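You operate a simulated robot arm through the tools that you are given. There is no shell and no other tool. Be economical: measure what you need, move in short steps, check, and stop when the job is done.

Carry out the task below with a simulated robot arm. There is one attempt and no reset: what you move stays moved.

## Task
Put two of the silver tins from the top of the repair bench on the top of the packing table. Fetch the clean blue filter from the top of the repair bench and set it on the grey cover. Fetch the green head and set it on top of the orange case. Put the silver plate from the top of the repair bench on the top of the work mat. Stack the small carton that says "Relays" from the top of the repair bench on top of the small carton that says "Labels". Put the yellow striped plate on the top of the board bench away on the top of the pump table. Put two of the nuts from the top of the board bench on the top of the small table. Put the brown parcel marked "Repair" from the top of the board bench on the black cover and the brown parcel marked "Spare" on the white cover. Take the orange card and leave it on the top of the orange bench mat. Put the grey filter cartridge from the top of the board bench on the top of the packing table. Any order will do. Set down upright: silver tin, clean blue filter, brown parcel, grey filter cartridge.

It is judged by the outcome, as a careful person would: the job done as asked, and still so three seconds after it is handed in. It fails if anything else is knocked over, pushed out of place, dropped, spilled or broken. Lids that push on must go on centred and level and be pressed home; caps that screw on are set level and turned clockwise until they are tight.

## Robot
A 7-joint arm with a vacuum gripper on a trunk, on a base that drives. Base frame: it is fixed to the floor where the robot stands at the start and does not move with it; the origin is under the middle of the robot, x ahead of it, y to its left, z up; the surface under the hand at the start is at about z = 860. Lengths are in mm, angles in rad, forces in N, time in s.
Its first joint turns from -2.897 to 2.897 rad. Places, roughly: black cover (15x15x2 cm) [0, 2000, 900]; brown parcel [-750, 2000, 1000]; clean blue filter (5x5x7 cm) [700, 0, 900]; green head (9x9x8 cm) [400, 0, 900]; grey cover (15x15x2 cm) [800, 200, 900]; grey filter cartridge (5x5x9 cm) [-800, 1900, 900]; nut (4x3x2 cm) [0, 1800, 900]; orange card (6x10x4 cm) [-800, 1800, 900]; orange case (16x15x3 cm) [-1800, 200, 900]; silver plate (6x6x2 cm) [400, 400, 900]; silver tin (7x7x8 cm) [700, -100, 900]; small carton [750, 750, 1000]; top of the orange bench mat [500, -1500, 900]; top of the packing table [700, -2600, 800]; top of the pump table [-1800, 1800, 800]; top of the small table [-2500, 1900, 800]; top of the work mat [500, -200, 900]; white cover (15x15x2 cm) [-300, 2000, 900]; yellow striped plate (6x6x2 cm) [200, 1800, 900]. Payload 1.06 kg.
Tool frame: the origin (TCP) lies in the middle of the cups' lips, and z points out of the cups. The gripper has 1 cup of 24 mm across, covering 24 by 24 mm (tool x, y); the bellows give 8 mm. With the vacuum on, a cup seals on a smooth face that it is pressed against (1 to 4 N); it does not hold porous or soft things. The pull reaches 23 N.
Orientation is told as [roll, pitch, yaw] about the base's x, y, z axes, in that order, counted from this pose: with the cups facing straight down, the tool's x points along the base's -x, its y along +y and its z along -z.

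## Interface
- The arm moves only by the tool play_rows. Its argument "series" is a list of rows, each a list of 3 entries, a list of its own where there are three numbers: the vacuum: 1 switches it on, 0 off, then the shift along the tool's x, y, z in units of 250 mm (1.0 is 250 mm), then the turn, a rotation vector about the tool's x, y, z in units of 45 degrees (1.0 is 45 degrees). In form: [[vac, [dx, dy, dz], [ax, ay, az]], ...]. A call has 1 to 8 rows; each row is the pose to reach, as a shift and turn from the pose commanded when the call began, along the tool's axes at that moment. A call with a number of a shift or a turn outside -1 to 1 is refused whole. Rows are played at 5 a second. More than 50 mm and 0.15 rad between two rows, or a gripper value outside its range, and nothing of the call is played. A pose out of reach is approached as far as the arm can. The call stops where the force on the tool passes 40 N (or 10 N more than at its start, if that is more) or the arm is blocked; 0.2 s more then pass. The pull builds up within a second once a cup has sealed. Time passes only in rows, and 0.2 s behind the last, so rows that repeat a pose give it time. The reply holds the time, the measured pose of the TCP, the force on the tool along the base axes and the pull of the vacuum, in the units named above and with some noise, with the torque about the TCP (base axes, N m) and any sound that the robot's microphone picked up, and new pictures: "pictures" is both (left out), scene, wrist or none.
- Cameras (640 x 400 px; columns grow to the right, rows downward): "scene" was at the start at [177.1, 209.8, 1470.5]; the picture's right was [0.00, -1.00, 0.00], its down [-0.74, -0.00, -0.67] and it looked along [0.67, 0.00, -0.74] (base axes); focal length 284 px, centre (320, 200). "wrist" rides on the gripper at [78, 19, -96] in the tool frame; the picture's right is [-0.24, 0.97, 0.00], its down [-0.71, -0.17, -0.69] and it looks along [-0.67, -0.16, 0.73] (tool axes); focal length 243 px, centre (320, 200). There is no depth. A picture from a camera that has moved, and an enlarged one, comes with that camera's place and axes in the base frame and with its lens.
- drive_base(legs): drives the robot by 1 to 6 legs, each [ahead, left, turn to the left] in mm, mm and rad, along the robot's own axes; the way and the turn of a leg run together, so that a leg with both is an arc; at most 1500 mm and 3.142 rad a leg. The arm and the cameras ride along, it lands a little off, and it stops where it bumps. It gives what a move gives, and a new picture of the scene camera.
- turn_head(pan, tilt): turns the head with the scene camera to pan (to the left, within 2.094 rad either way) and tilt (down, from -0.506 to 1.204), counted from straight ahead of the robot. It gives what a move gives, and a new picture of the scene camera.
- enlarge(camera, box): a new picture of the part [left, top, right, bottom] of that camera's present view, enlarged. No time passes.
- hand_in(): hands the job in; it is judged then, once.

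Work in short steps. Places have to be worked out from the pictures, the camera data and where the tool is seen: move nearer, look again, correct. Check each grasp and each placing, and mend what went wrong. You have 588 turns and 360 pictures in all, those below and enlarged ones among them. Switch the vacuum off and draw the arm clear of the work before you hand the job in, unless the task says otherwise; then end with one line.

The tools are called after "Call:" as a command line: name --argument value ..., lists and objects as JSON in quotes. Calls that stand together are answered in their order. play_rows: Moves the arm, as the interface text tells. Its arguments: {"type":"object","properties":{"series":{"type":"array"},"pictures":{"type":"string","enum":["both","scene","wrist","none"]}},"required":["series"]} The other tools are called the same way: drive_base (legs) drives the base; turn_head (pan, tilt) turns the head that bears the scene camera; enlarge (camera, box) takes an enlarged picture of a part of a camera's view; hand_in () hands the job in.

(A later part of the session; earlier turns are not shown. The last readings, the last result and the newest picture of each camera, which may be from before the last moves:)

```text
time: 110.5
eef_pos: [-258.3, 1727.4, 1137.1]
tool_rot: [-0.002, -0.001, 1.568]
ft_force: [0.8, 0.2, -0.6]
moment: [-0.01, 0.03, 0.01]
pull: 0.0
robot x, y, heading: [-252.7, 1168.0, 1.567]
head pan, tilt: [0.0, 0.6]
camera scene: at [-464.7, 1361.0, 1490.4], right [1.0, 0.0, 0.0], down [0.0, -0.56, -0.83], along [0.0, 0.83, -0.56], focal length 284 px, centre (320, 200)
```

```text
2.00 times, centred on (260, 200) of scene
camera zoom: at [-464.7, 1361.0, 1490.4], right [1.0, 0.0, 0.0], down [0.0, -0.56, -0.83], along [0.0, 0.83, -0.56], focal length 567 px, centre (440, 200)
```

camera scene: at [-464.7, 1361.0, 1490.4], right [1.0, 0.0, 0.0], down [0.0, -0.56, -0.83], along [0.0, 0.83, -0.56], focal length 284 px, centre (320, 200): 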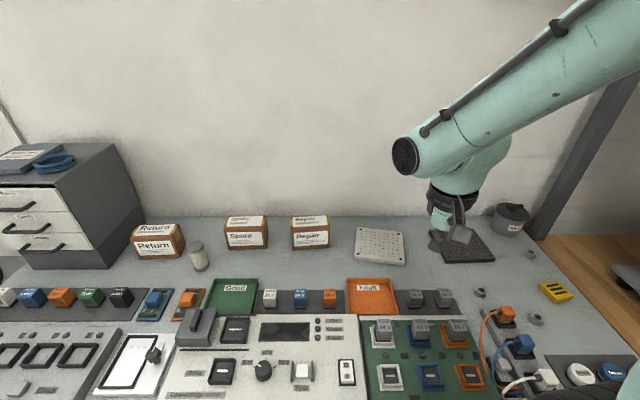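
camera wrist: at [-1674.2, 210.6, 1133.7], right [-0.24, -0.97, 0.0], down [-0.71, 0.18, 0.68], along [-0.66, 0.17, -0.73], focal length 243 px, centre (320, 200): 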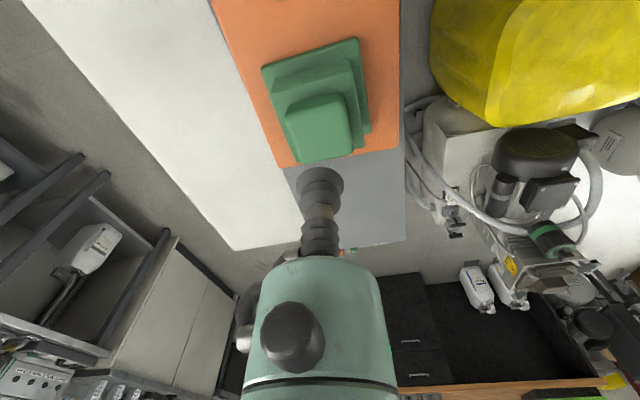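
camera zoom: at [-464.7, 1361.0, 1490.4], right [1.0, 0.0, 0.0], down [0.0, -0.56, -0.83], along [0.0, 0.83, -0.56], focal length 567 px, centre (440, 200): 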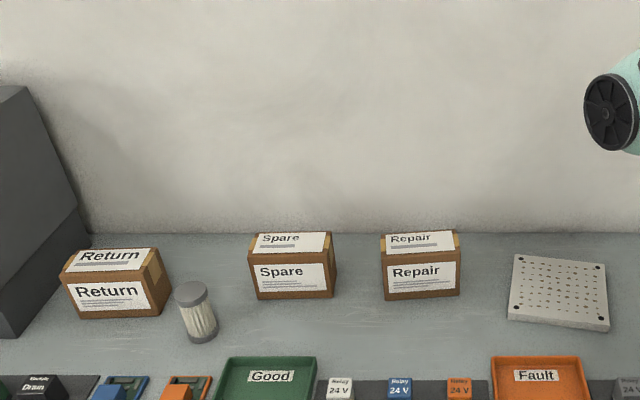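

Repair top centre ≈(−492, 2043, 945). I move above it.

Call:
play_rows --series '[[0, [-0.126, 0.094, 0], [0, 0, 0]], [0, [-0.252, 0.188, 0], [0, 0, 0]], [0, [-0.378, 0.282, 0], [0, 0, 0]], [0, [-0.504, 0.376, 0], [0, 0, 0]], [0, [-0.632, 0.468, 0], [0, 0, 0]]]' --pictures "none"

Call:
play_rows --series '[[0, [-0.126, 0.094, 0], [0, 0, 0]], [0, [-0.252, 0.188, 0], [0, 0, 0]], [0, [-0.378, 0.282, 0.06], [0, 0, 0]], [0, [-0.504, 0.376, 0.12], [0, 0, 0]], [0, [-0.62, 0.468, 0.2], [0, 0, 0]], [0, [-0.62, 0.468, 0.28], [0, 0, 0]]]'

Call:
enlarge --camera "wrist" --box '[220, 30, 420, 200]'

```text
time: 111.7
eef_pos: [-374.1, 1886.0, 1137.1]
tool_rot: [0.003, 0.0, 1.568]
ft_force: [-0.4, 0.2, -0.1]
moment: [0.0, 0.0, -0.01]
pull: 0.1
robot x, y, heading: [-257.0, 1171.5, 1.571]
head pan, tilt: [0.0, 0.6]
```

```text
time: 113.1
eef_pos: [-492.9, 2040.5, 1066.1]
tool_rot: [-0.002, 0.001, 1.567]
ft_force: [-0.5, 0.1, 0.8]
moment: [0.04, 0.01, -0.01]
pull: 0.0
robot x, y, heading: [-250.2, 1173.2, 1.571]
head pan, tilt: [0.0, 0.6]
camera scene: at [-464.7, 1360.8, 1490.4], right [1.0, 0.0, 0.0], down [0.0, -0.56, -0.83], along [0.0, 0.83, -0.56], focal length 284 px, centre (320, 200)
camera wrist: at [-511.9, 1963.0, 1162.6], right [-0.97, 0.24, 0.0], down [0.17, 0.71, 0.69], along [0.16, 0.67, -0.73], focal length 243 px, centre (320, 200)
```

scene: 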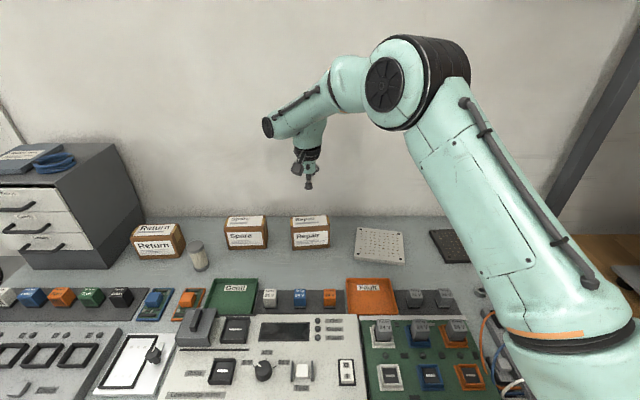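
wrist: 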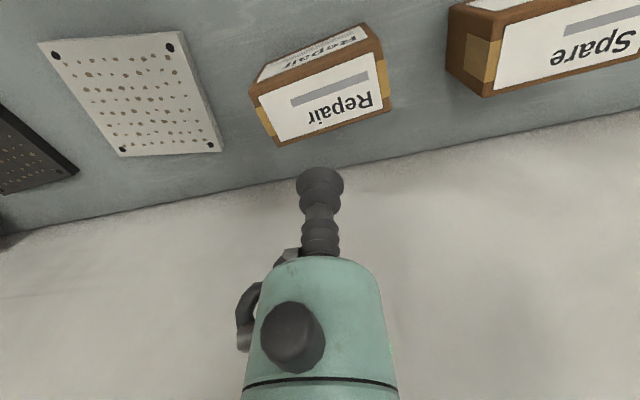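

```text
2.35 times, centred on (320, 115) of wrist
camera zoom: at [-511.9, 1963.0, 1162.6], right [-0.97, 0.24, 0.0], down [0.17, 0.71, 0.69], along [0.16, 0.67, -0.73], focal length 571 px, centre (320, 400)
```

zoom: 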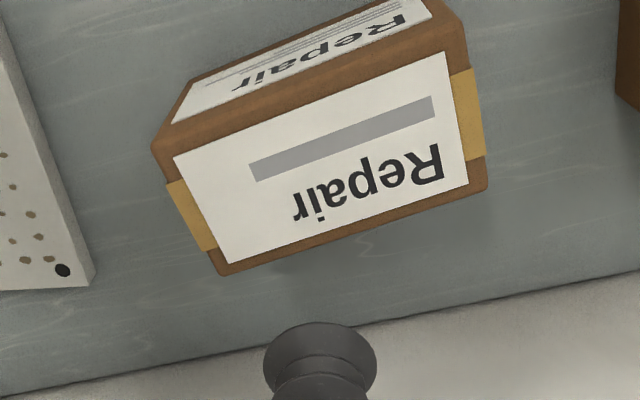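

Centre (−492, 2045). Lower with vacuum toward 948.

Call:
play_rows --series '[[1, [-0.018, 0, 0.15], [0, 0, 0]], [1, [-0.018, 0, 0.3], [0, 0, 0]], [1, [-0.018, 0, 0.42], [0, 0, 0]], [1, [-0.018, 0, 0.45], [0, 0, 0]], [1, [-0.018, 0, 0.468], [0, 0, 0]], [1, [-0.018, 0, 0.468], [0, 0, 0]]]' --pictures "none"

```text
time: 114.5
eef_pos: [-492.7, 2046.0, 950.3]
tool_rot: [-0.002, 0.001, 1.569]
ft_force: [-0.6, 0.0, 0.3]
moment: [-0.05, 0.04, 0.01]
pull: 0.0
robot x, y, heading: [-255.2, 1173.3, 1.563]
head pan, tilt: [0.0, 0.6]
```

Call:
play_rows --series '[[1, [0, 0, 0.012], [0, 0, 0]], [1, [0, 0, 0.024], [0, 0, 0]], [1, [0, 0, 0.024], [0, 0, 0]], [1, [0, 0, 0.024], [0, 0, 0]]]' --pictures "none"

```text
time: 115.5
eef_pos: [-492.7, 2046.0, 943.5]
tool_rot: [0.0, 0.0, 1.567]
ft_force: [-0.1, 0.6, -2.1]
moment: [-0.01, -0.01, 0.0]
pull: 22.9
robot x, y, heading: [-251.4, 1171.6, 1.566]
head pan, tilt: [0.0, 0.6]
```

Sealed. Lift to ~1080 and carry toward the black cover.

Call:
play_rows --series '[[1, [0, 0, -0.08], [0, 0, 0]], [1, [0, 0, -0.2], [0, 0, 0]], [1, [0, 0, -0.38], [0, 0, 0]], [1, [0, 0, -0.55], [0, 0, 0]], [1, [0, 0, -0.55], [0, 0, 0]]]' --pictures "wrist"

Call:
play_rows --series '[[1, [0.014, -0.16, 0], [0, 0, 0]], [1, [0.029, -0.32, 0], [0, 0, 0]], [1, [0.043, -0.48, 0], [0, 0, 0]], [1, [0.058, -0.64, 0], [0, 0, 0]], [1, [0.072, -0.8, 0], [0, 0, 0]], [1, [0.086, -0.954, 0], [0, 0, 0]]]' --pictures "none"

Call:
play_rows --series '[[1, [0.014, -0.16, 0], [0, 0, 0]], [1, [0.029, -0.32, 0], [0, 0, 0]], [1, [0.043, -0.48, 0], [0, 0, 0]], [1, [0.058, -0.64, 0], [0, 0, 0]], [1, [0.072, -0.8, 0], [0, 0, 0]], [1, [0.086, -0.954, 0], [0, 0, 0]], [1, [0.086, -0.954, 0], [0, 0, 0]]]'

```text
time: 116.7
eef_pos: [-492.0, 2045.0, 1082.0]
tool_rot: [0.0, 0.0, 1.568]
ft_force: [0.2, 0.4, -2.4]
moment: [0.03, 0.0, -0.04]
pull: 22.7
robot x, y, heading: [-252.4, 1171.1, 1.573]
head pan, tilt: [0.0, 0.6]
camera wrist: at [-510.7, 1968.6, 1178.6], right [-0.97, 0.24, 0.0], down [0.17, 0.71, 0.68], along [0.16, 0.66, -0.73], focal length 243 px, centre (320, 200)
```

wrist: 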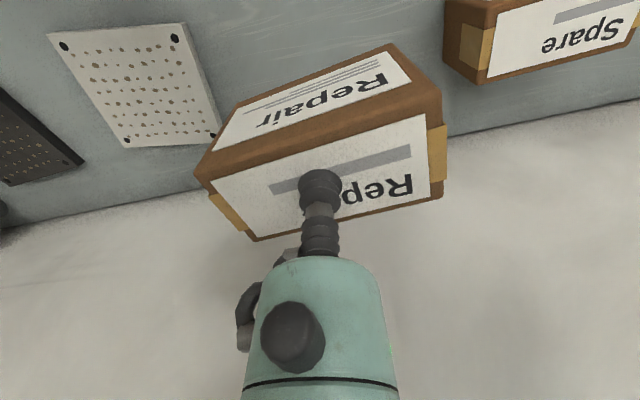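

```text
time: 118.1
eef_pos: [-253.4, 2022.6, 1080.4]
tool_rot: [0.0, 0.0, 1.57]
ft_force: [-1.0, 0.5, -3.3]
moment: [-0.01, -0.02, 0.04]
pull: 23.0
robot x, y, heading: [-257.1, 1174.3, 1.571]
head pan, tilt: [0.0, 0.6]
```

```text
time: 119.7
eef_pos: [-14.0, 2001.3, 1081.3]
tool_rot: [0.001, -0.001, 1.567]
ft_force: [0.2, 0.2, -2.1]
moment: [-0.01, -0.03, 0.01]
pull: 22.8
robot x, y, heading: [-252.8, 1174.7, 1.567]
head pan, tilt: [0.0, 0.6]
camera scene: at [-464.7, 1361.1, 1490.4], right [1.0, 0.0, 0.0], down [0.0, -0.57, -0.82], along [0.0, 0.82, -0.57], focal length 284 px, centre (320, 200)
camera wrist: at [-34.0, 1923.4, 1177.3], right [-0.97, 0.24, 0.0], down [0.17, 0.71, 0.68], along [0.16, 0.66, -0.73], focal length 243 px, centre (320, 200)
```

scene: 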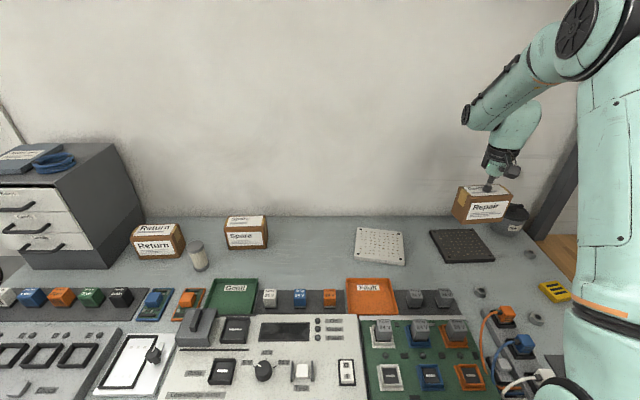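
wrist: 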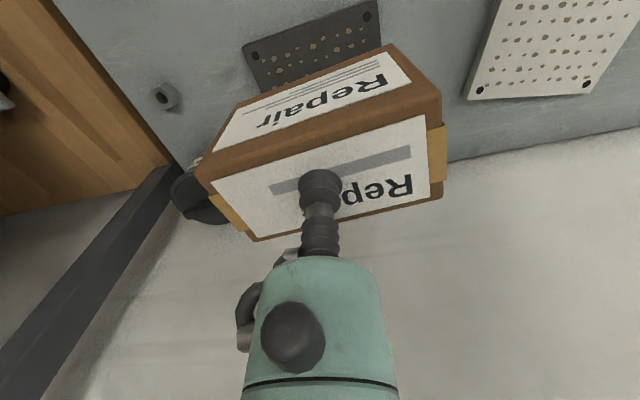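

I zoom on the black cover to place accurately; the reject pot is nearby.

Call:
enlarge --camera "scene" --box '[340, 170, 560, 310]'

```text
2.86 times, centred on (450, 240) of scene
camera zoom: at [-464.7, 1361.1, 1490.4], right [1.0, 0.0, 0.0], down [0.0, -0.57, -0.82], along [0.0, 0.82, -0.57], focal length 810 px, centre (-51, 86)
```

zoom: 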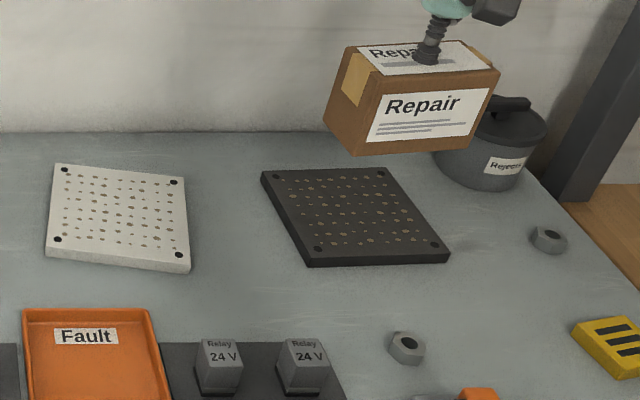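

Cover centre refined to (−19, 2021). I shift there and lower to ~966.

Call:
play_rows --series '[[1, [-0.08, 0.02, 0], [0, 0, 0]], [1, [-0.08, 0.02, 0.15], [0, 0, 0]], [1, [-0.08, 0.02, 0.3], [0, 0, 0]], [1, [-0.08, 0.02, 0.42], [0, 0, 0]], [1, [-0.08, 0.02, 0.46], [0, 0, 0]], [1, [-0.08, 0.02, 0.46], [0, 0, 0]]]'

Call:
enlarge --camera "scene" --box '[400, 190, 540, 290]'

```text
time: 121.1
eef_pos: [-20.0, 2021.6, 965.8]
tool_rot: [0.001, -0.001, 1.567]
ft_force: [-0.9, -0.5, -2.6]
moment: [0.02, -0.01, 0.0]
pull: 23.1
robot x, y, heading: [-250.0, 1168.6, 1.575]
head pan, tilt: [0.0, 0.6]
camera scene: at [-464.7, 1361.0, 1490.4], right [1.0, 0.0, 0.0], down [0.0, -0.56, -0.83], along [0.0, 0.83, -0.57], focal length 284 px, centre (320, 200)
camera wrist: at [-38.2, 1943.6, 1062.6], right [-0.97, 0.24, 0.0], down [0.17, 0.71, 0.68], along [0.16, 0.67, -0.73], focal length 243 px, centre (320, 200)
```

scene: 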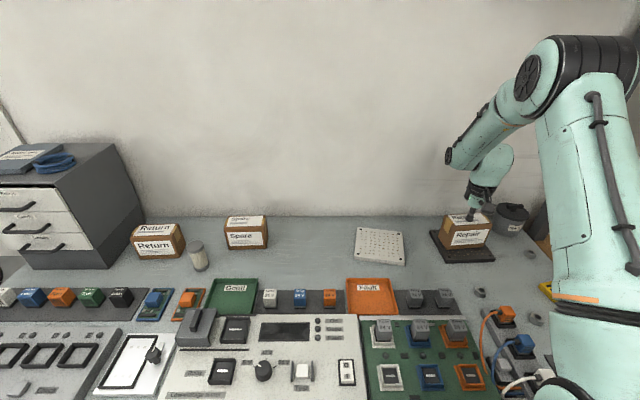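
wrist: 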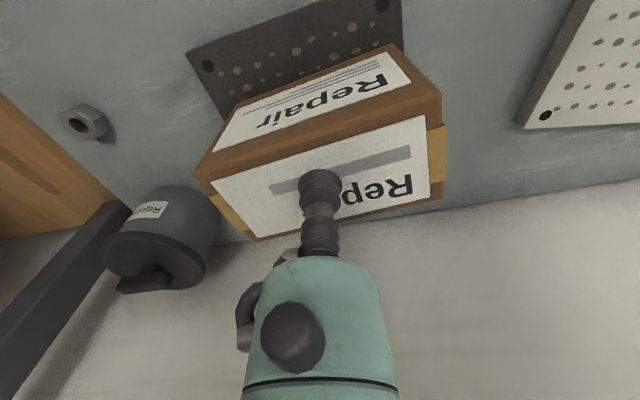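

```text
4.00 times, centred on (470, 240) of scene
camera zoom: at [-464.7, 1361.0, 1490.4], right [1.0, 0.0, 0.0], down [0.0, -0.56, -0.83], along [0.0, 0.83, -0.57], focal length 1134 px, centre (-280, 40)
```

zoom: 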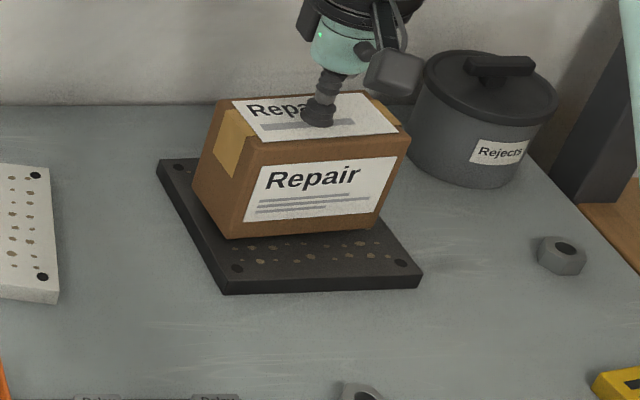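

Good alignment. Lower the last millimetres.

Call:
play_rows --series '[[1, [0, 0, 0.012], [0, 0, 0]], [1, [0, 0, 0.02], [0, 0, 0]], [1, [0, 0, 0.02], [0, 0, 0]]]' --pictures "none"

Call:
play_rows --series '[[1, [0, 0, 0.008], [0, 0, 0]], [1, [0, 0, 0.014], [0, 0, 0]], [1, [0, 0, 0.014], [0, 0, 0]]]' --pictures "none"

```text
time: 121.9
eef_pos: [-19.5, 2020.9, 961.1]
tool_rot: [-0.001, 0.0, 1.568]
ft_force: [-0.6, 0.4, -2.3]
moment: [0.02, -0.05, 0.0]
pull: 23.1
robot x, y, heading: [-253.9, 1172.5, 1.569]
head pan, tilt: [0.0, 0.6]
```

```text
time: 122.7
eef_pos: [-19.6, 2021.4, 957.5]
tool_rot: [-0.001, 0.001, 1.567]
ft_force: [0.2, -0.2, -2.6]
moment: [0.02, 0.02, 0.01]
pull: 23.6
robot x, y, heading: [-252.7, 1172.2, 1.572]
head pan, tilt: [0.0, 0.6]
```

Call:
play_rows --series '[[1, [0, 0, 0.006], [0, 0, 0]], [1, [0, 0, 0.012], [0, 0, 0]], [1, [0, 0, 0.012], [0, 0, 0]]]' --pictures "none"

```text
time: 123.5
eef_pos: [-19.4, 2020.6, 955.9]
tool_rot: [0.0, -0.001, 1.568]
ft_force: [-1.2, -2.3, 13.1]
moment: [-0.02, 0.02, -0.01]
pull: 22.5
robot x, y, heading: [-253.8, 1171.6, 1.568]
head pan, tilt: [0.0, 0.6]
```

Contact (13 N). Release and rise to ~1090.

Call:
play_rows --series '[[1, [0, 0, -0.006], [0, 0, 0]], [0, [0, 0, -0.006], [0, 0, 0]], [0, [0, 0, -0.006], [0, 0, 0]], [0, [0, 0, -0.006], [0, 0, 0]], [0, [0, 0, -0.03], [0, 0, 0]], [0, [0, 0, -0.15], [0, 0, 0]], [0, [0, 0, -0.34], [0, 0, 0]], [0, [0, 0, -0.53], [0, 0, 0]]]' --pictures "scene"

Call:
enlarge --camera "wrist" --box '[0, 0, 640, 300]'

```text
time: 125.3
eef_pos: [-18.8, 2022.0, 1087.1]
tool_rot: [0.0, 0.001, 1.568]
ft_force: [-0.4, 0.3, -0.1]
moment: [-0.05, -0.02, -0.05]
pull: 0.0
robot x, y, heading: [-251.3, 1169.8, 1.568]
head pan, tilt: [0.0, 0.6]
camera scene: at [-464.6, 1361.5, 1490.4], right [1.0, 0.0, 0.0], down [0.0, -0.57, -0.82], along [0.0, 0.82, -0.57], focal length 284 px, centre (320, 200)
```

scene: 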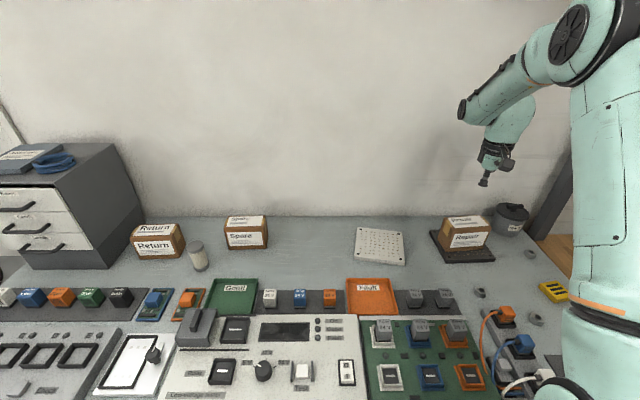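

```text
1.00 times, centred on (320, 150) of wrist (not enlarged: the box is as wide or as high as the picture)
camera zoom: at [-37.4, 1943.5, 1183.4], right [-0.97, 0.24, 0.0], down [0.17, 0.71, 0.68], along [0.16, 0.66, -0.73], focal length 243 px, centre (320, 250)
```

zoom: 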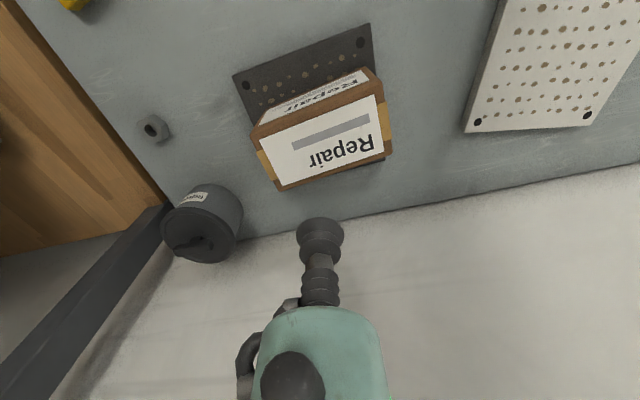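

Repair is placed. I drive 250 mm left for Spare.

Call:
drive_base --legs '[[0, 250, 0]]'

Call:
enlarge --camera "scene" --box '[200, 190, 360, 310]'

Call:
enlarge --camera "scene" --box '[400, 190, 560, 310]'

```text
time: 127.1
eef_pos: [-266.4, 2020.7, 1086.9]
tool_rot: [0.001, 0.0, 1.565]
ft_force: [-0.5, 0.6, -0.4]
moment: [0.0, 0.02, 0.02]
pull: 0.1
robot x, y, heading: [-498.2, 1177.3, 1.565]
head pan, tilt: [0.0, 0.6]
camera scene: at [-713.9, 1362.3, 1490.4], right [1.0, 0.0, 0.0], down [0.0, -0.56, -0.83], along [0.0, 0.83, -0.56], focal length 284 px, centre (320, 200)
```

scene: 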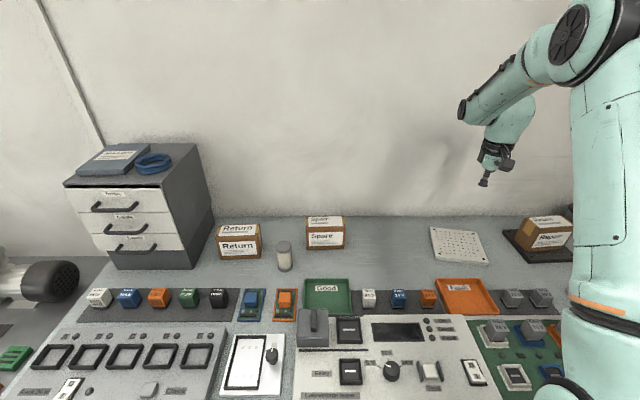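

```text
3.33 times, centred on (280, 250) of scene
camera zoom: at [-713.9, 1362.3, 1490.4], right [1.0, 0.0, 0.0], down [0.0, -0.56, -0.83], along [0.0, 0.83, -0.56], focal length 945 px, centre (453, 33)
```

zoom: 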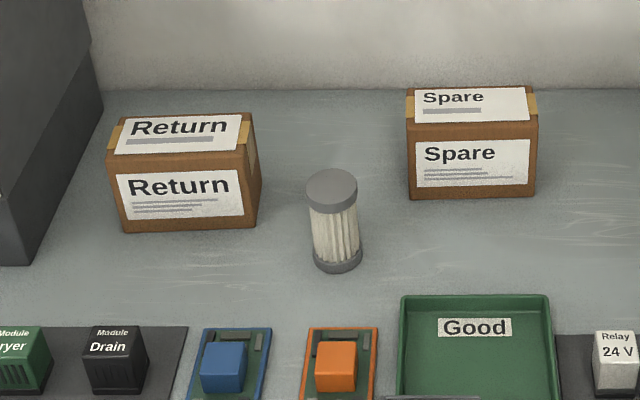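

```text
3.33 times, centred on (480, 250) of scene
camera zoom: at [-713.9, 1362.3, 1490.4], right [1.0, 0.0, 0.0], down [0.0, -0.56, -0.83], along [0.0, 0.83, -0.56], focal length 945 px, centre (-213, 33)
```

zoom: 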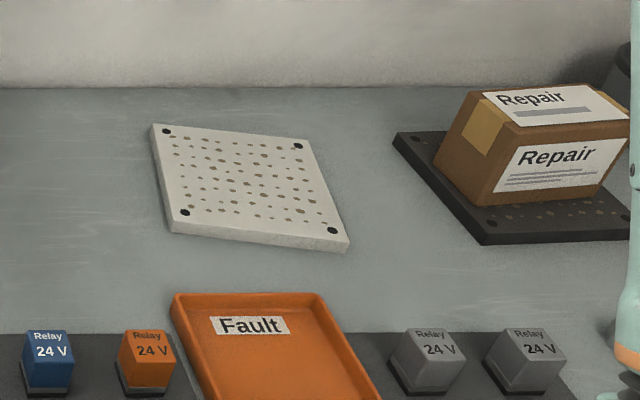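

Spare top centre ≈(−692, 2042), white cover centre ≈(−279, 2021). I move above Spare.

Call:
play_rows --series '[[0, [-0.007, 0.16, 0], [0, 0, 0]], [0, [-0.014, 0.32, 0], [0, 0, 0]], [0, [-0.021, 0.48, 0], [0, 0, 0]], [0, [-0.03, 0.66, 0], [0, 0, 0]], [0, [-0.04, 0.852, 0], [0, 0, 0]]]' --pictures "none"

Call:
play_rows --series '[[0, [-0.007, 0.16, 0], [0, 0, 0]], [0, [-0.014, 0.32, 0], [0, 0, 0]], [0, [-0.021, 0.48, 0], [0, 0, 0]], [0, [-0.03, 0.66, 0], [0, 0, 0]], [0, [-0.04, 0.852, 0.0], [0, 0, 0]], [0, [-0.04, 0.852, 0.1], [0, 0, 0]]]' --pictures "wrist"

Call:
enlarge --camera "wrist" --box '[220, 30, 420, 200]'

```text
time: 128.3
eef_pos: [-478.5, 2032.9, 1088.2]
tool_rot: [0.002, -0.001, 1.563]
ft_force: [-0.6, 0.3, 0.5]
moment: [-0.03, 0.03, 0.02]
pull: 0.0
robot x, y, heading: [-498.0, 1173.7, 1.567]
head pan, tilt: [0.0, 0.6]
```

```text
time: 129.7
eef_pos: [-692.6, 2044.0, 1062.3]
tool_rot: [0.001, 0.002, 1.565]
ft_force: [0.2, 0.0, -0.4]
moment: [-0.02, 0.01, 0.0]
pull: 0.1
robot x, y, heading: [-502.5, 1175.8, 1.566]
head pan, tilt: [0.0, 0.6]
camera wrist: at [-711.2, 1965.7, 1159.0], right [-0.97, 0.24, 0.0], down [0.18, 0.71, 0.68], along [0.16, 0.66, -0.73], focal length 243 px, centre (320, 200)
```

wrist: 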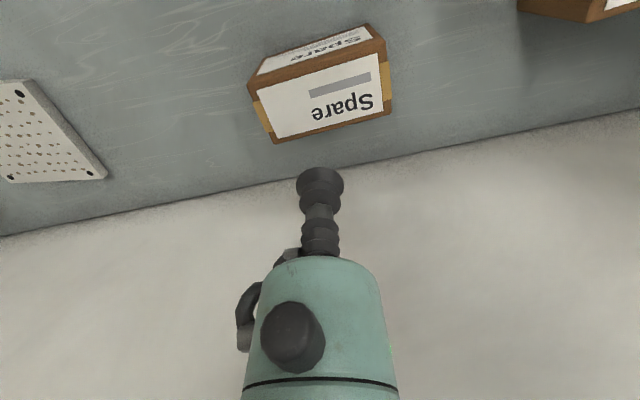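

```text
2.35 times, centred on (320, 115) of wrist
camera zoom: at [-711.2, 1965.7, 1159.0], right [-0.97, 0.24, 0.0], down [0.18, 0.71, 0.68], along [0.16, 0.66, -0.73], focal length 571 px, centre (320, 400)
```

zoom: 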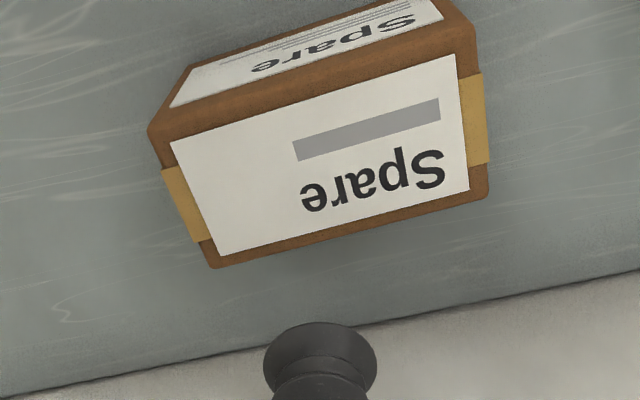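

Well centred. Descend with vacuum to z≈945.

Call:
play_rows --series '[[1, [-0.006, 0.002, 0.15], [0, 0, 0]], [1, [-0.006, 0.002, 0.3], [0, 0, 0]], [1, [-0.006, 0.002, 0.42], [0, 0, 0]], [1, [-0.006, 0.002, 0.454], [0, 0, 0]], [1, [-0.006, 0.002, 0.472], [0, 0, 0]], [1, [-0.006, 0.002, 0.472], [0, 0, 0]], [1, [-0.006, 0.002, 0.472], [0, 0, 0]]]' --pictures "none"

```text
time: 131.3
eef_pos: [-693.7, 2045.4, 944.4]
tool_rot: [0.0, 0.0, 1.565]
ft_force: [-0.2, -0.2, -0.8]
moment: [0.03, 0.05, -0.01]
pull: 0.0
robot x, y, heading: [-505.2, 1173.3, 1.562]
head pan, tilt: [0.0, 0.6]
```

Call:
play_rows --series '[[1, [0, 0, 0.008], [0, 0, 0]], [1, [0, 0, 0.014], [0, 0, 0]], [1, [0, 0, 0.014], [0, 0, 0]], [1, [0, 0, 0.014], [0, 0, 0]]]' --pictures "none"

```text
time: 132.3
eef_pos: [-692.7, 2045.0, 941.0]
tool_rot: [0.0, 0.0, 1.566]
ft_force: [0.1, 0.0, -0.1]
moment: [0.02, -0.01, 0.0]
pull: 22.6
robot x, y, heading: [-502.6, 1174.7, 1.569]
head pan, tilt: [0.0, 0.6]
```

Sealed. Lift and carry to the white cover.

Call:
play_rows --series '[[1, [0, 0, -0.08], [0, 0, 0]], [1, [0, 0, -0.2], [0, 0, 0]], [1, [0, 0, -0.38], [0, 0, 0]], [1, [0, 0, -0.55], [0, 0, 0]], [1, [0, 0, -0.55], [0, 0, 0]]]' --pictures "none"

Call:
play_rows --series '[[1, [0.008, -0.14, 0], [0, 0, 0]], [1, [0.016, -0.28, 0], [0, 0, 0]], [1, [0.024, -0.42, 0], [0, 0, 0]], [1, [0.032, -0.56, 0], [0, 0, 0]], [1, [0.04, -0.7, 0], [0, 0, 0]], [1, [0.048, -0.826, 0], [0, 0, 0]]]' --pictures "none"

Call:
play_rows --series '[[1, [0.008, -0.14, 0], [0, 0, 0]], [1, [0.016, -0.28, 0], [0, 0, 0]], [1, [0.024, -0.42, 0], [0, 0, 0]], [1, [0.032, -0.56, 0], [0, 0, 0]], [1, [0.04, -0.7, 0], [0, 0, 0]], [1, [0.048, -0.826, 0], [0, 0, 0]], [1, [0.048, -0.826, 0], [0, 0, 0]]]'

```text
time: 133.5
eef_pos: [-692.3, 2045.2, 1077.5]
tool_rot: [-0.001, 0.001, 1.564]
ft_force: [0.4, -0.4, -2.2]
moment: [-0.01, -0.01, 0.02]
pull: 22.9
robot x, y, heading: [-502.0, 1172.3, 1.567]
head pan, tilt: [0.0, 0.6]
```

```text
time: 134.9
eef_pos: [-486.6, 2032.7, 1079.4]
tool_rot: [0.0, -0.001, 1.564]
ft_force: [-1.2, -0.5, -2.2]
moment: [0.03, -0.02, -0.01]
pull: 23.2
robot x, y, heading: [-501.5, 1174.4, 1.573]
head pan, tilt: [0.0, 0.6]
```

```text
time: 136.5
eef_pos: [-279.2, 2018.2, 1078.0]
tool_rot: [0.001, 0.0, 1.565]
ft_force: [-0.3, 0.1, -2.3]
moment: [-0.02, -0.03, -0.01]
pull: 23.0
robot x, y, heading: [-499.0, 1177.3, 1.574]
head pan, tilt: [0.0, 0.6]
camera scene: at [-713.8, 1362.3, 1490.4], right [1.0, 0.0, 0.0], down [0.0, -0.57, -0.82], along [0.0, 0.82, -0.57], focal length 284 px, centre (320, 200)
camera wrist: at [-298.5, 1940.5, 1173.9], right [-0.97, 0.24, 0.0], down [0.18, 0.71, 0.68], along [0.17, 0.66, -0.73], focal length 243 px, centre (320, 200)
```

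scene: 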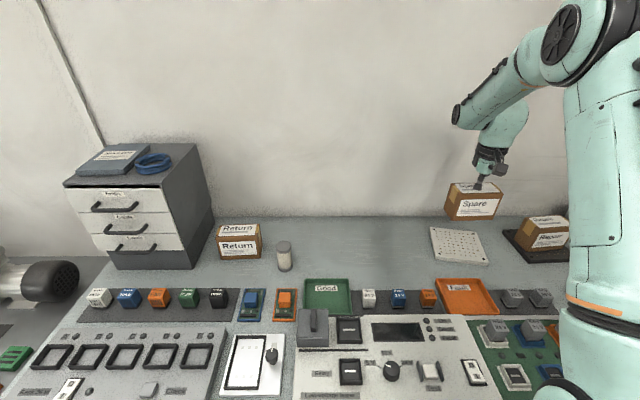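
wrist: 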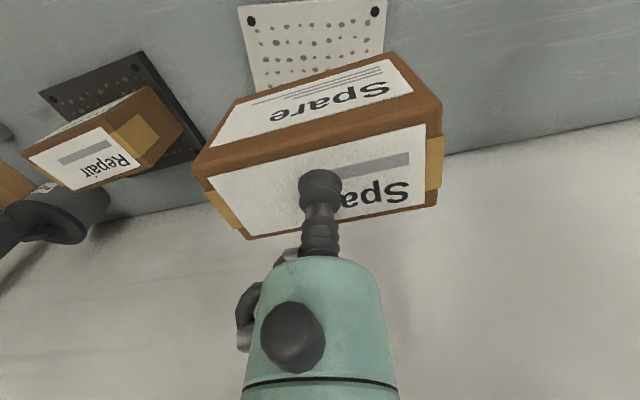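

Turn −8° to match the cover and lower to z≈961.

Call:
play_rows --series '[[1, [-0.012, 0, 0.1], [0, 0, 0.06]], [1, [-0.012, 0, 0.22], [0, 0, 0.12]], [1, [-0.012, 0, 0.34], [0, 0, 0.178]], [1, [-0.012, 0, 0.43], [0, 0, 0.178]], [1, [-0.012, 0, 0.466], [0, 0, 0.178]], [1, [-0.012, 0, 0.466], [0, 0, 0.178]]]' --pictures "wrist"

Call:
enlarge --camera "scene" --box '[400, 190, 560, 310]'

```text
time: 137.9
eef_pos: [-279.6, 2022.3, 961.7]
tool_rot: [-0.001, 0.001, 1.426]
ft_force: [0.2, -0.3, -2.5]
moment: [-0.03, -0.02, 0.01]
pull: 23.2
robot x, y, heading: [-502.4, 1173.7, 1.566]
head pan, tilt: [0.0, 0.6]
camera wrist: at [-309.9, 1947.8, 1057.8], right [-0.93, 0.37, 0.0], down [0.27, 0.68, 0.68], along [0.26, 0.64, -0.73], focal length 243 px, centre (320, 200)
```

wrist: 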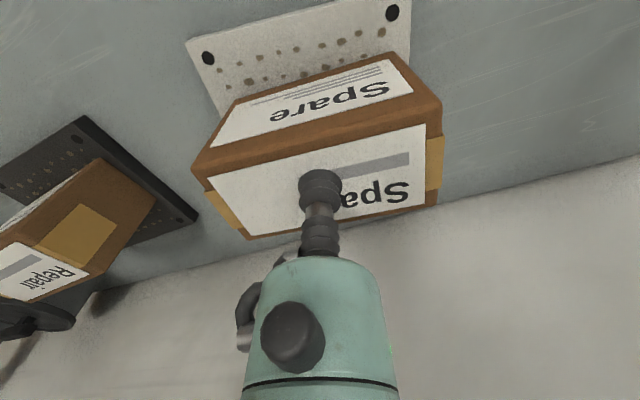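

```text
3.33 times, centred on (480, 250) of scene
camera zoom: at [-713.8, 1362.3, 1490.4], right [1.0, 0.0, 0.0], down [0.0, -0.56, -0.83], along [0.0, 0.82, -0.57], focal length 945 px, centre (-213, 33)
```

zoom: 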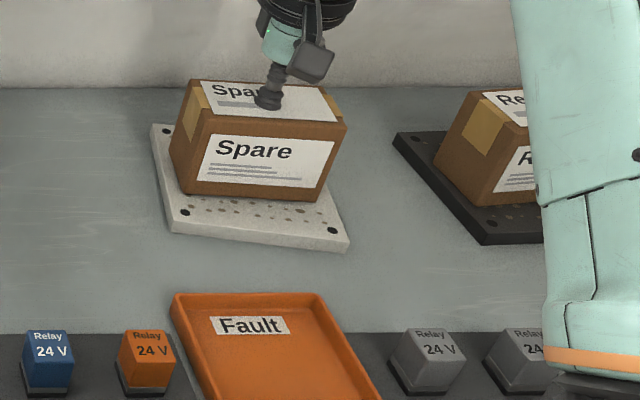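

Nicely centred. Lower to contact.

Call:
play_rows --series '[[1, [0, 0, 0.012], [0, 0, 0]], [1, [0, 0, 0.02], [0, 0, 0]], [1, [0, 0, 0.02], [0, 0, 0]]]' --pictures "none"

Call:
play_rows --series '[[1, [0, 0, 0.006], [0, 0, 0]], [1, [0, 0, 0.012], [0, 0, 0]], [1, [0, 0, 0.012], [0, 0, 0]]]' --pictures "none"

```text
time: 138.7
eef_pos: [-280.4, 2022.3, 956.9]
tool_rot: [-0.002, 0.001, 1.426]
ft_force: [-0.6, -1.0, -0.3]
moment: [0.02, 0.01, 0.0]
pull: 23.2
robot x, y, heading: [-503.4, 1176.2, 1.568]
head pan, tilt: [0.0, 0.6]
```

```text
time: 139.5
eef_pos: [-279.7, 2022.4, 954.1]
tool_rot: [0.0, -0.001, 1.427]
ft_force: [0.5, 1.7, 14.2]
moment: [0.01, 0.02, 0.01]
pull: 22.9
robot x, y, heading: [-500.7, 1173.7, 1.566]
head pan, tilt: [0.0, 0.6]
```

Contact. Release, rise, and turn the tool back.

Call:
play_rows --series '[[1, [0, 0, -0.006], [0, 0, 0]], [0, [0, 0, -0.006], [0, 0, 0]], [0, [0, 0, -0.006], [0, 0, 0]], [0, [0, 0, -0.006], [0, 0, 0]], [0, [0, 0, -0.04], [0, 0, 0]], [0, [0, 0, -0.15], [0, 0, 0]], [0, [0, 0, -0.34], [0, 0, -0.09]], [0, [0, 0, -0.5], [0, 0, -0.178]]]' --pictures "scene"

```text
time: 141.3
eef_pos: [-279.6, 2020.3, 1078.0]
tool_rot: [0.0, 0.002, 1.565]
ft_force: [0.2, 0.0, 0.4]
moment: [-0.02, 0.02, -0.01]
pull: 0.1
robot x, y, heading: [-502.0, 1173.5, 1.565]
head pan, tilt: [0.0, 0.6]
camera scene: at [-713.8, 1362.7, 1490.4], right [1.0, 0.0, 0.0], down [0.0, -0.57, -0.82], along [0.0, 0.82, -0.57], focal length 284 px, centre (320, 200)
```

scene: 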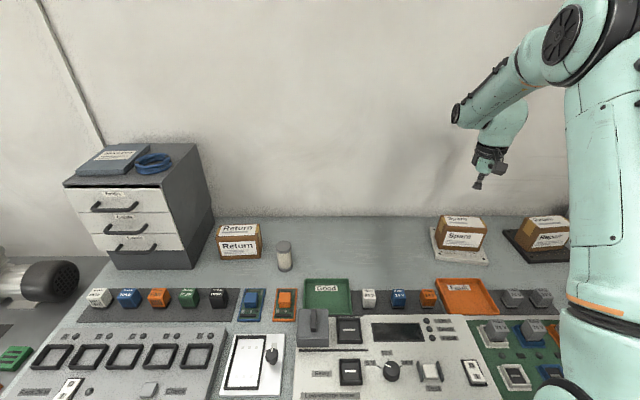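

Both parcels are placed. Now to the right end of the bench: drive 450 mm right for the yellow plate and nuts.

Call:
drive_base --legs '[[0, -450, 0.005]]'

Call:
enlarge --camera "scene" --box '[320, 200, 520, 350]'

```text
time: 144.0
eef_pos: [167.5, 2018.8, 1077.8]
tool_rot: [-0.001, -0.001, 1.568]
ft_force: [0.1, 0.0, 0.0]
moment: [-0.04, 0.0, 0.02]
pull: 0.1
robot x, y, heading: [-51.9, 1164.5, 1.567]
head pan, tilt: [0.0, 0.6]
camera scene: at [-263.0, 1360.6, 1490.4], right [1.0, 0.0, 0.0], down [0.0, -0.56, -0.83], along [0.0, 0.83, -0.56], focal length 284 px, centre (320, 200)
```

scene: 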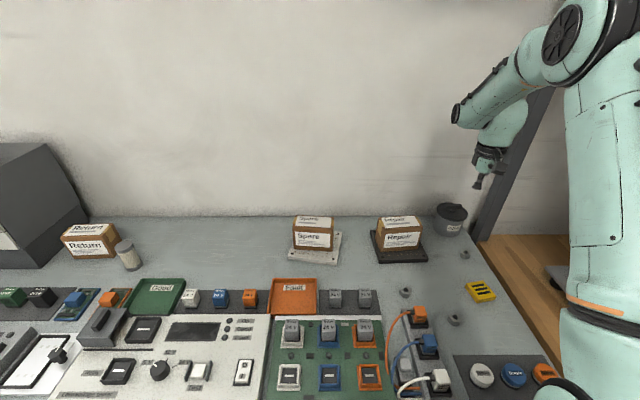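

```text
2.67 times, centred on (420, 275) of scene
camera zoom: at [-263.0, 1360.6, 1490.4], right [1.0, 0.0, 0.0], down [0.0, -0.56, -0.83], along [0.0, 0.83, -0.56], focal length 756 px, centre (53, 0)
```

zoom: 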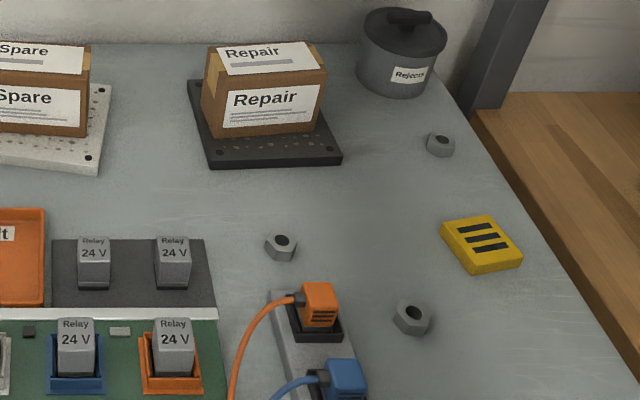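

Yellow plate ≈(157, 1834). I move above it.

Call:
play_rows --series '[[0, [0.14, 0.01, 0], [0, 0, 0]], [0, [0.28, 0.02, 0.0], [0, 0, 0]], [0, [0.43, 0.03, 0.08], [0, 0, 0]], [0, [0.58, 0.04, 0.16], [0, 0, 0]], [0, [0.74, 0.04, 0.26], [0, 0, 0]], [0, [0.74, 0.04, 0.4], [0, 0, 0]]]' --pictures "wrist"

Call:
enlarge --camera "wrist" --box '[220, 30, 420, 200]'

```text
time: 145.4
eef_pos: [159.1, 1833.7, 977.3]
tool_rot: [0.0, 0.001, 1.568]
ft_force: [-0.5, -1.0, 0.0]
moment: [0.03, -0.04, 0.0]
pull: 0.0
robot x, y, heading: [-56.7, 1171.5, 1.57]
head pan, tilt: [0.0, 0.6]
camera wrist: at [139.0, 1755.9, 1074.4], right [-0.97, 0.24, 0.0], down [0.17, 0.71, 0.69], along [0.16, 0.67, -0.73], focal length 243 px, centre (320, 200)
```

wrist: 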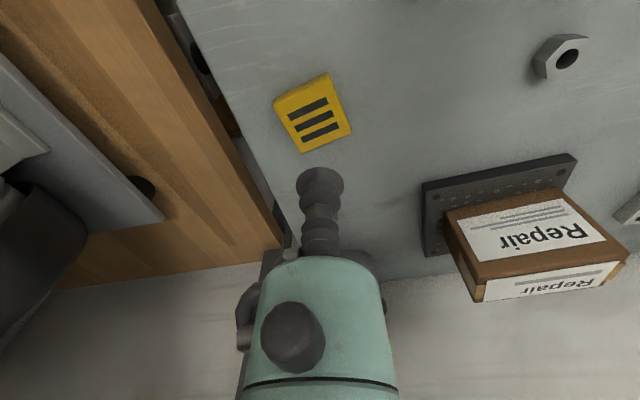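

```text
2.35 times, centred on (320, 115) of wrist
camera zoom: at [139.0, 1755.9, 1074.4], right [-0.97, 0.24, 0.0], down [0.17, 0.71, 0.69], along [0.16, 0.67, -0.73], focal length 571 px, centre (320, 400)
```

zoom: 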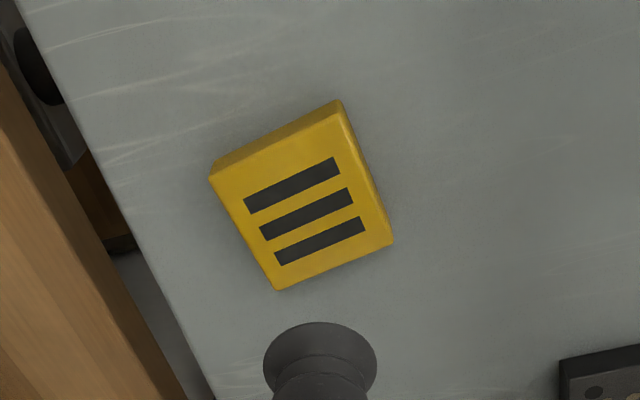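

Plate centre refined to (165.5, 1845.5). Lower with vacuum to z≈876.

Call:
play_rows --series '[[1, [-0.046, -0.026, 0.12], [0, 0, 0]], [1, [-0.046, -0.026, 0.28], [0, 0, 0]], [1, [-0.046, -0.026, 0.38], [0, 0, 0]], [1, [-0.046, -0.026, 0.405], [0, 0, 0]], [1, [-0.046, -0.026, 0.405], [0, 0, 0]], [1, [-0.046, -0.026, 0.405], [0, 0, 0]]]' --pictures "none"

```text
time: 146.8
eef_pos: [166.1, 1846.4, 878.5]
tool_rot: [0.001, 0.001, 1.567]
ft_force: [-0.7, 1.0, -0.2]
moment: [-0.01, 0.01, -0.01]
pull: 0.0
robot x, y, heading: [-48.5, 1168.8, 1.566]
head pan, tilt: [0.0, 0.6]
```

Call:
play_rows --series '[[1, [0, 0, 0.012], [0, 0, 0]], [1, [0, 0, 0.02], [0, 0, 0]], [1, [0, 0, 0.02], [0, 0, 0]], [1, [0, 0, 0.02], [0, 0, 0]]]' --pictures "wrist"

```text
time: 147.8
eef_pos: [165.4, 1846.5, 872.7]
tool_rot: [0.0, -0.001, 1.57]
ft_force: [0.2, 0.8, -0.2]
moment: [0.0, 0.02, 0.01]
pull: 0.0
robot x, y, heading: [-51.7, 1170.7, 1.57]
head pan, tilt: [0.0, 0.6]
camera wrist: at [146.5, 1768.3, 969.0], right [-0.97, 0.24, 0.0], down [0.17, 0.71, 0.68], along [0.16, 0.67, -0.73], focal length 243 px, centre (320, 200)
```

wrist: 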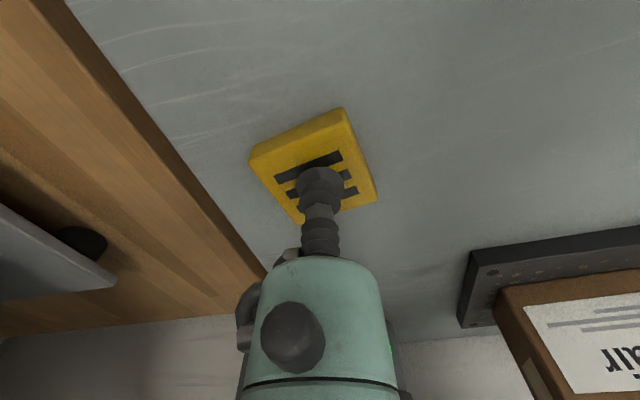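

Almost touching. Down 2 mm more.

Call:
play_rows --series '[[1, [0, 0, 0.006], [0, 0, 0]], [1, [0, 0, 0.012], [0, 0, 0]], [1, [0, 0, 0.012], [0, 0, 0]], [1, [0, 0, 0.012], [0, 0, 0]]]' --pictures "none"

```text
time: 148.8
eef_pos: [164.8, 1846.5, 869.8]
tool_rot: [0.0, -0.001, 1.569]
ft_force: [0.0, -0.1, 0.4]
moment: [-0.01, -0.03, 0.03]
pull: 22.8
robot x, y, heading: [-50.8, 1172.5, 1.571]
head pan, tilt: [0.0, 0.6]
```

Sealed. Lift, retract toward the robot's front.

Call:
play_rows --series '[[1, [0, 0, -0.08], [0, 0, 0]], [1, [0, 0, -0.25], [0, 0, 0]], [1, [0, 0, -0.44], [0, 0, 0]], [1, [0, 0, -0.63], [0, 0, 0]], [1, [0, 0, -0.8], [0, 0, 0]], [1, [0, 0, -0.92], [0, 0, 0]]]' --pictures "wrist"

Call:
play_rows --series '[[1, [0.08, 0.14, 0], [0, 0, 0]], [1, [0.16, 0.28, 0], [0, 0, 0]], [1, [0.24, 0.43, 0], [0, 0, 0]], [1, [0.32, 0.58, 0], [0, 0, 0]], [1, [0.4, 0.73, 0], [0, 0, 0]], [1, [0.45, 0.86, 0], [0, 0, 0]]]' --pictures "none"

Call:
turn_head --pan 1.0 --tilt 0.6

```text
time: 150.2
eef_pos: [163.9, 1845.6, 1101.3]
tool_rot: [0.0, 0.002, 1.567]
ft_force: [-0.6, 0.1, -2.1]
moment: [0.01, 0.02, 0.01]
pull: 22.8
robot x, y, heading: [-52.5, 1174.2, 1.568]
head pan, tilt: [0.0, 0.6]
camera wrist: at [145.6, 1768.8, 1196.5], right [-0.97, 0.24, 0.0], down [0.17, 0.71, 0.68], along [0.16, 0.66, -0.73], focal length 243 px, centre (320, 200)
```

wrist: 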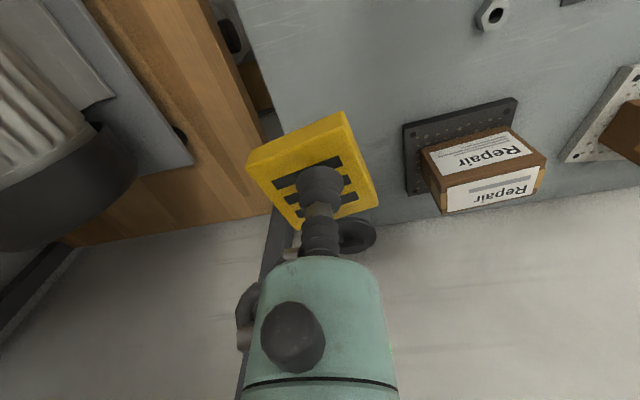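

```text
time: 151.6
eef_pos: [-50.8, 1735.2, 1099.3]
tool_rot: [-0.002, 0.0, 1.568]
ft_force: [-0.1, 0.2, -1.9]
moment: [-0.02, 0.0, -0.01]
pull: 22.8
robot x, y, heading: [-51.8, 1173.5, 1.571]
head pan, tilt: [0.0, 0.6]
```

```text
time: 152.9
eef_pos: [-51.0, 1735.6, 1101.0]
tool_rot: [-0.001, 0.0, 1.569]
ft_force: [-0.4, -0.7, -2.1]
moment: [0.01, 0.0, -0.02]
pull: 23.3
robot x, y, heading: [-53.7, 1174.5, 1.567]
head pan, tilt: [1.0, 0.6]
camera scene: at [-337.4, 1320.0, 1490.4], right [0.54, 0.84, 0.0], down [0.47, -0.31, -0.83], along [-0.69, 0.45, -0.56], focal length 284 px, centre (320, 200)
```

scene: 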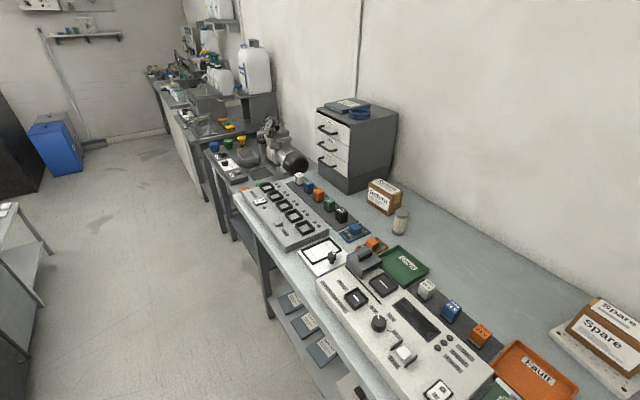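

Aisle looks free. I check the object at far left before strafing.

Call:
turn_head --pan 1.6 --tilt 0.6

```text
time: 153.9
eef_pos: [-50.6, 1735.2, 1100.2]
tool_rot: [-0.001, 0.0, 1.57]
ft_force: [-1.4, -1.0, -1.3]
moment: [0.0, -0.02, -0.01]
pull: 22.7
robot x, y, heading: [-49.6, 1170.5, 1.571]
head pan, tilt: [1.6, 0.6]
camera scene: at [-351.5, 1269.7, 1490.4], right [-0.03, 1.0, 0.0], down [0.56, 0.02, -0.83], along [-0.82, -0.02, -0.56], focal length 284 px, centre (320, 200)
```

scene: 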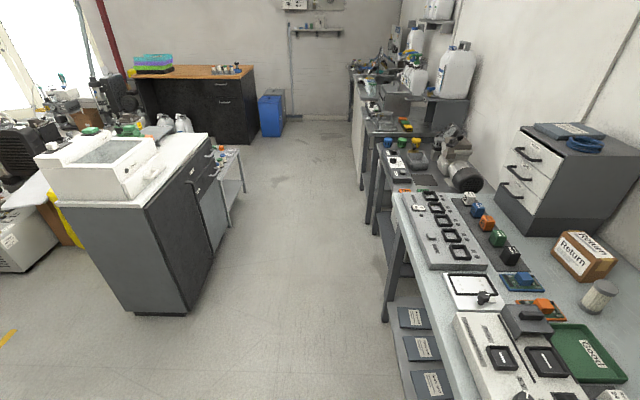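

I back 60 mm and strafe left 1640 mm along the aisle.

Call:
drive_base --legs '[[-60, 0, 0], [0, 820, 0], [0, 820, 0]]'

Call:
turn_head --pan 0.2 --tilt 0.65

```text
time: 162.8
eef_pos: [-1685.8, 1688.6, 1098.9]
tool_rot: [-0.001, 0.001, 1.556]
ft_force: [-0.2, 0.1, -1.2]
moment: [-0.02, -0.03, -0.01]
pull: 22.7
robot x, y, heading: [-1690.8, 1122.3, 1.553]
head pan, tilt: [1.6, 0.6]
camera scene: at [-1992.0, 1226.7, 1490.4], right [-0.02, 1.0, 0.0], down [0.56, 0.01, -0.83], along [-0.82, -0.01, -0.56], focal length 284 px, centre (320, 200)
```

scene: 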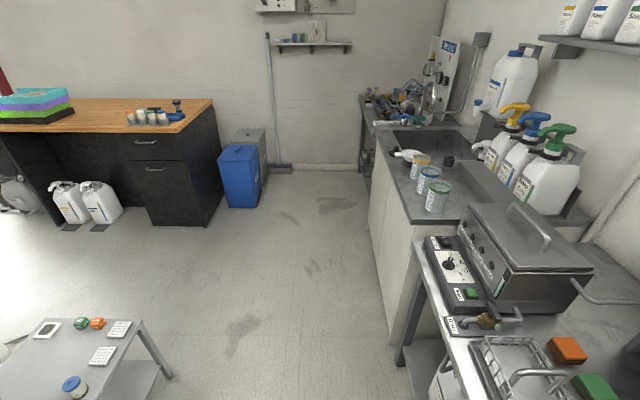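

```text
time: 164.4
eef_pos: [-1687.3, 1688.3, 1100.3]
tool_rot: [0.001, 0.0, 1.557]
ft_force: [0.5, 0.8, -1.2]
moment: [0.0, -0.01, 0.0]
pull: 23.0
robot x, y, heading: [-1691.9, 1126.0, 1.559]
head pan, tilt: [0.201, 0.649]
camera scene: at [-1919.9, 1313.5, 1486.1], right [0.98, 0.19, 0.0], down [0.11, -0.59, -0.8], along [-0.15, 0.78, -0.6], focal length 284 px, centre (320, 200)
```

scene: 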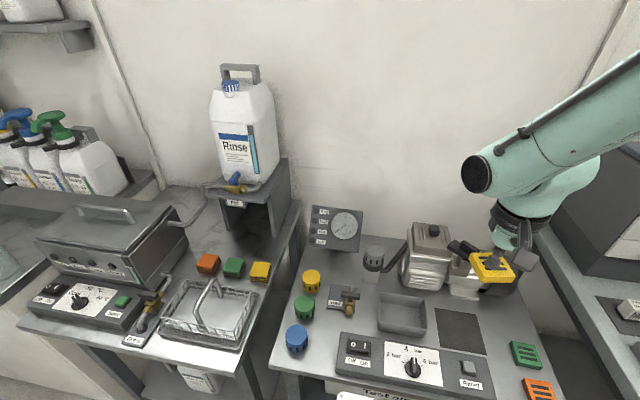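

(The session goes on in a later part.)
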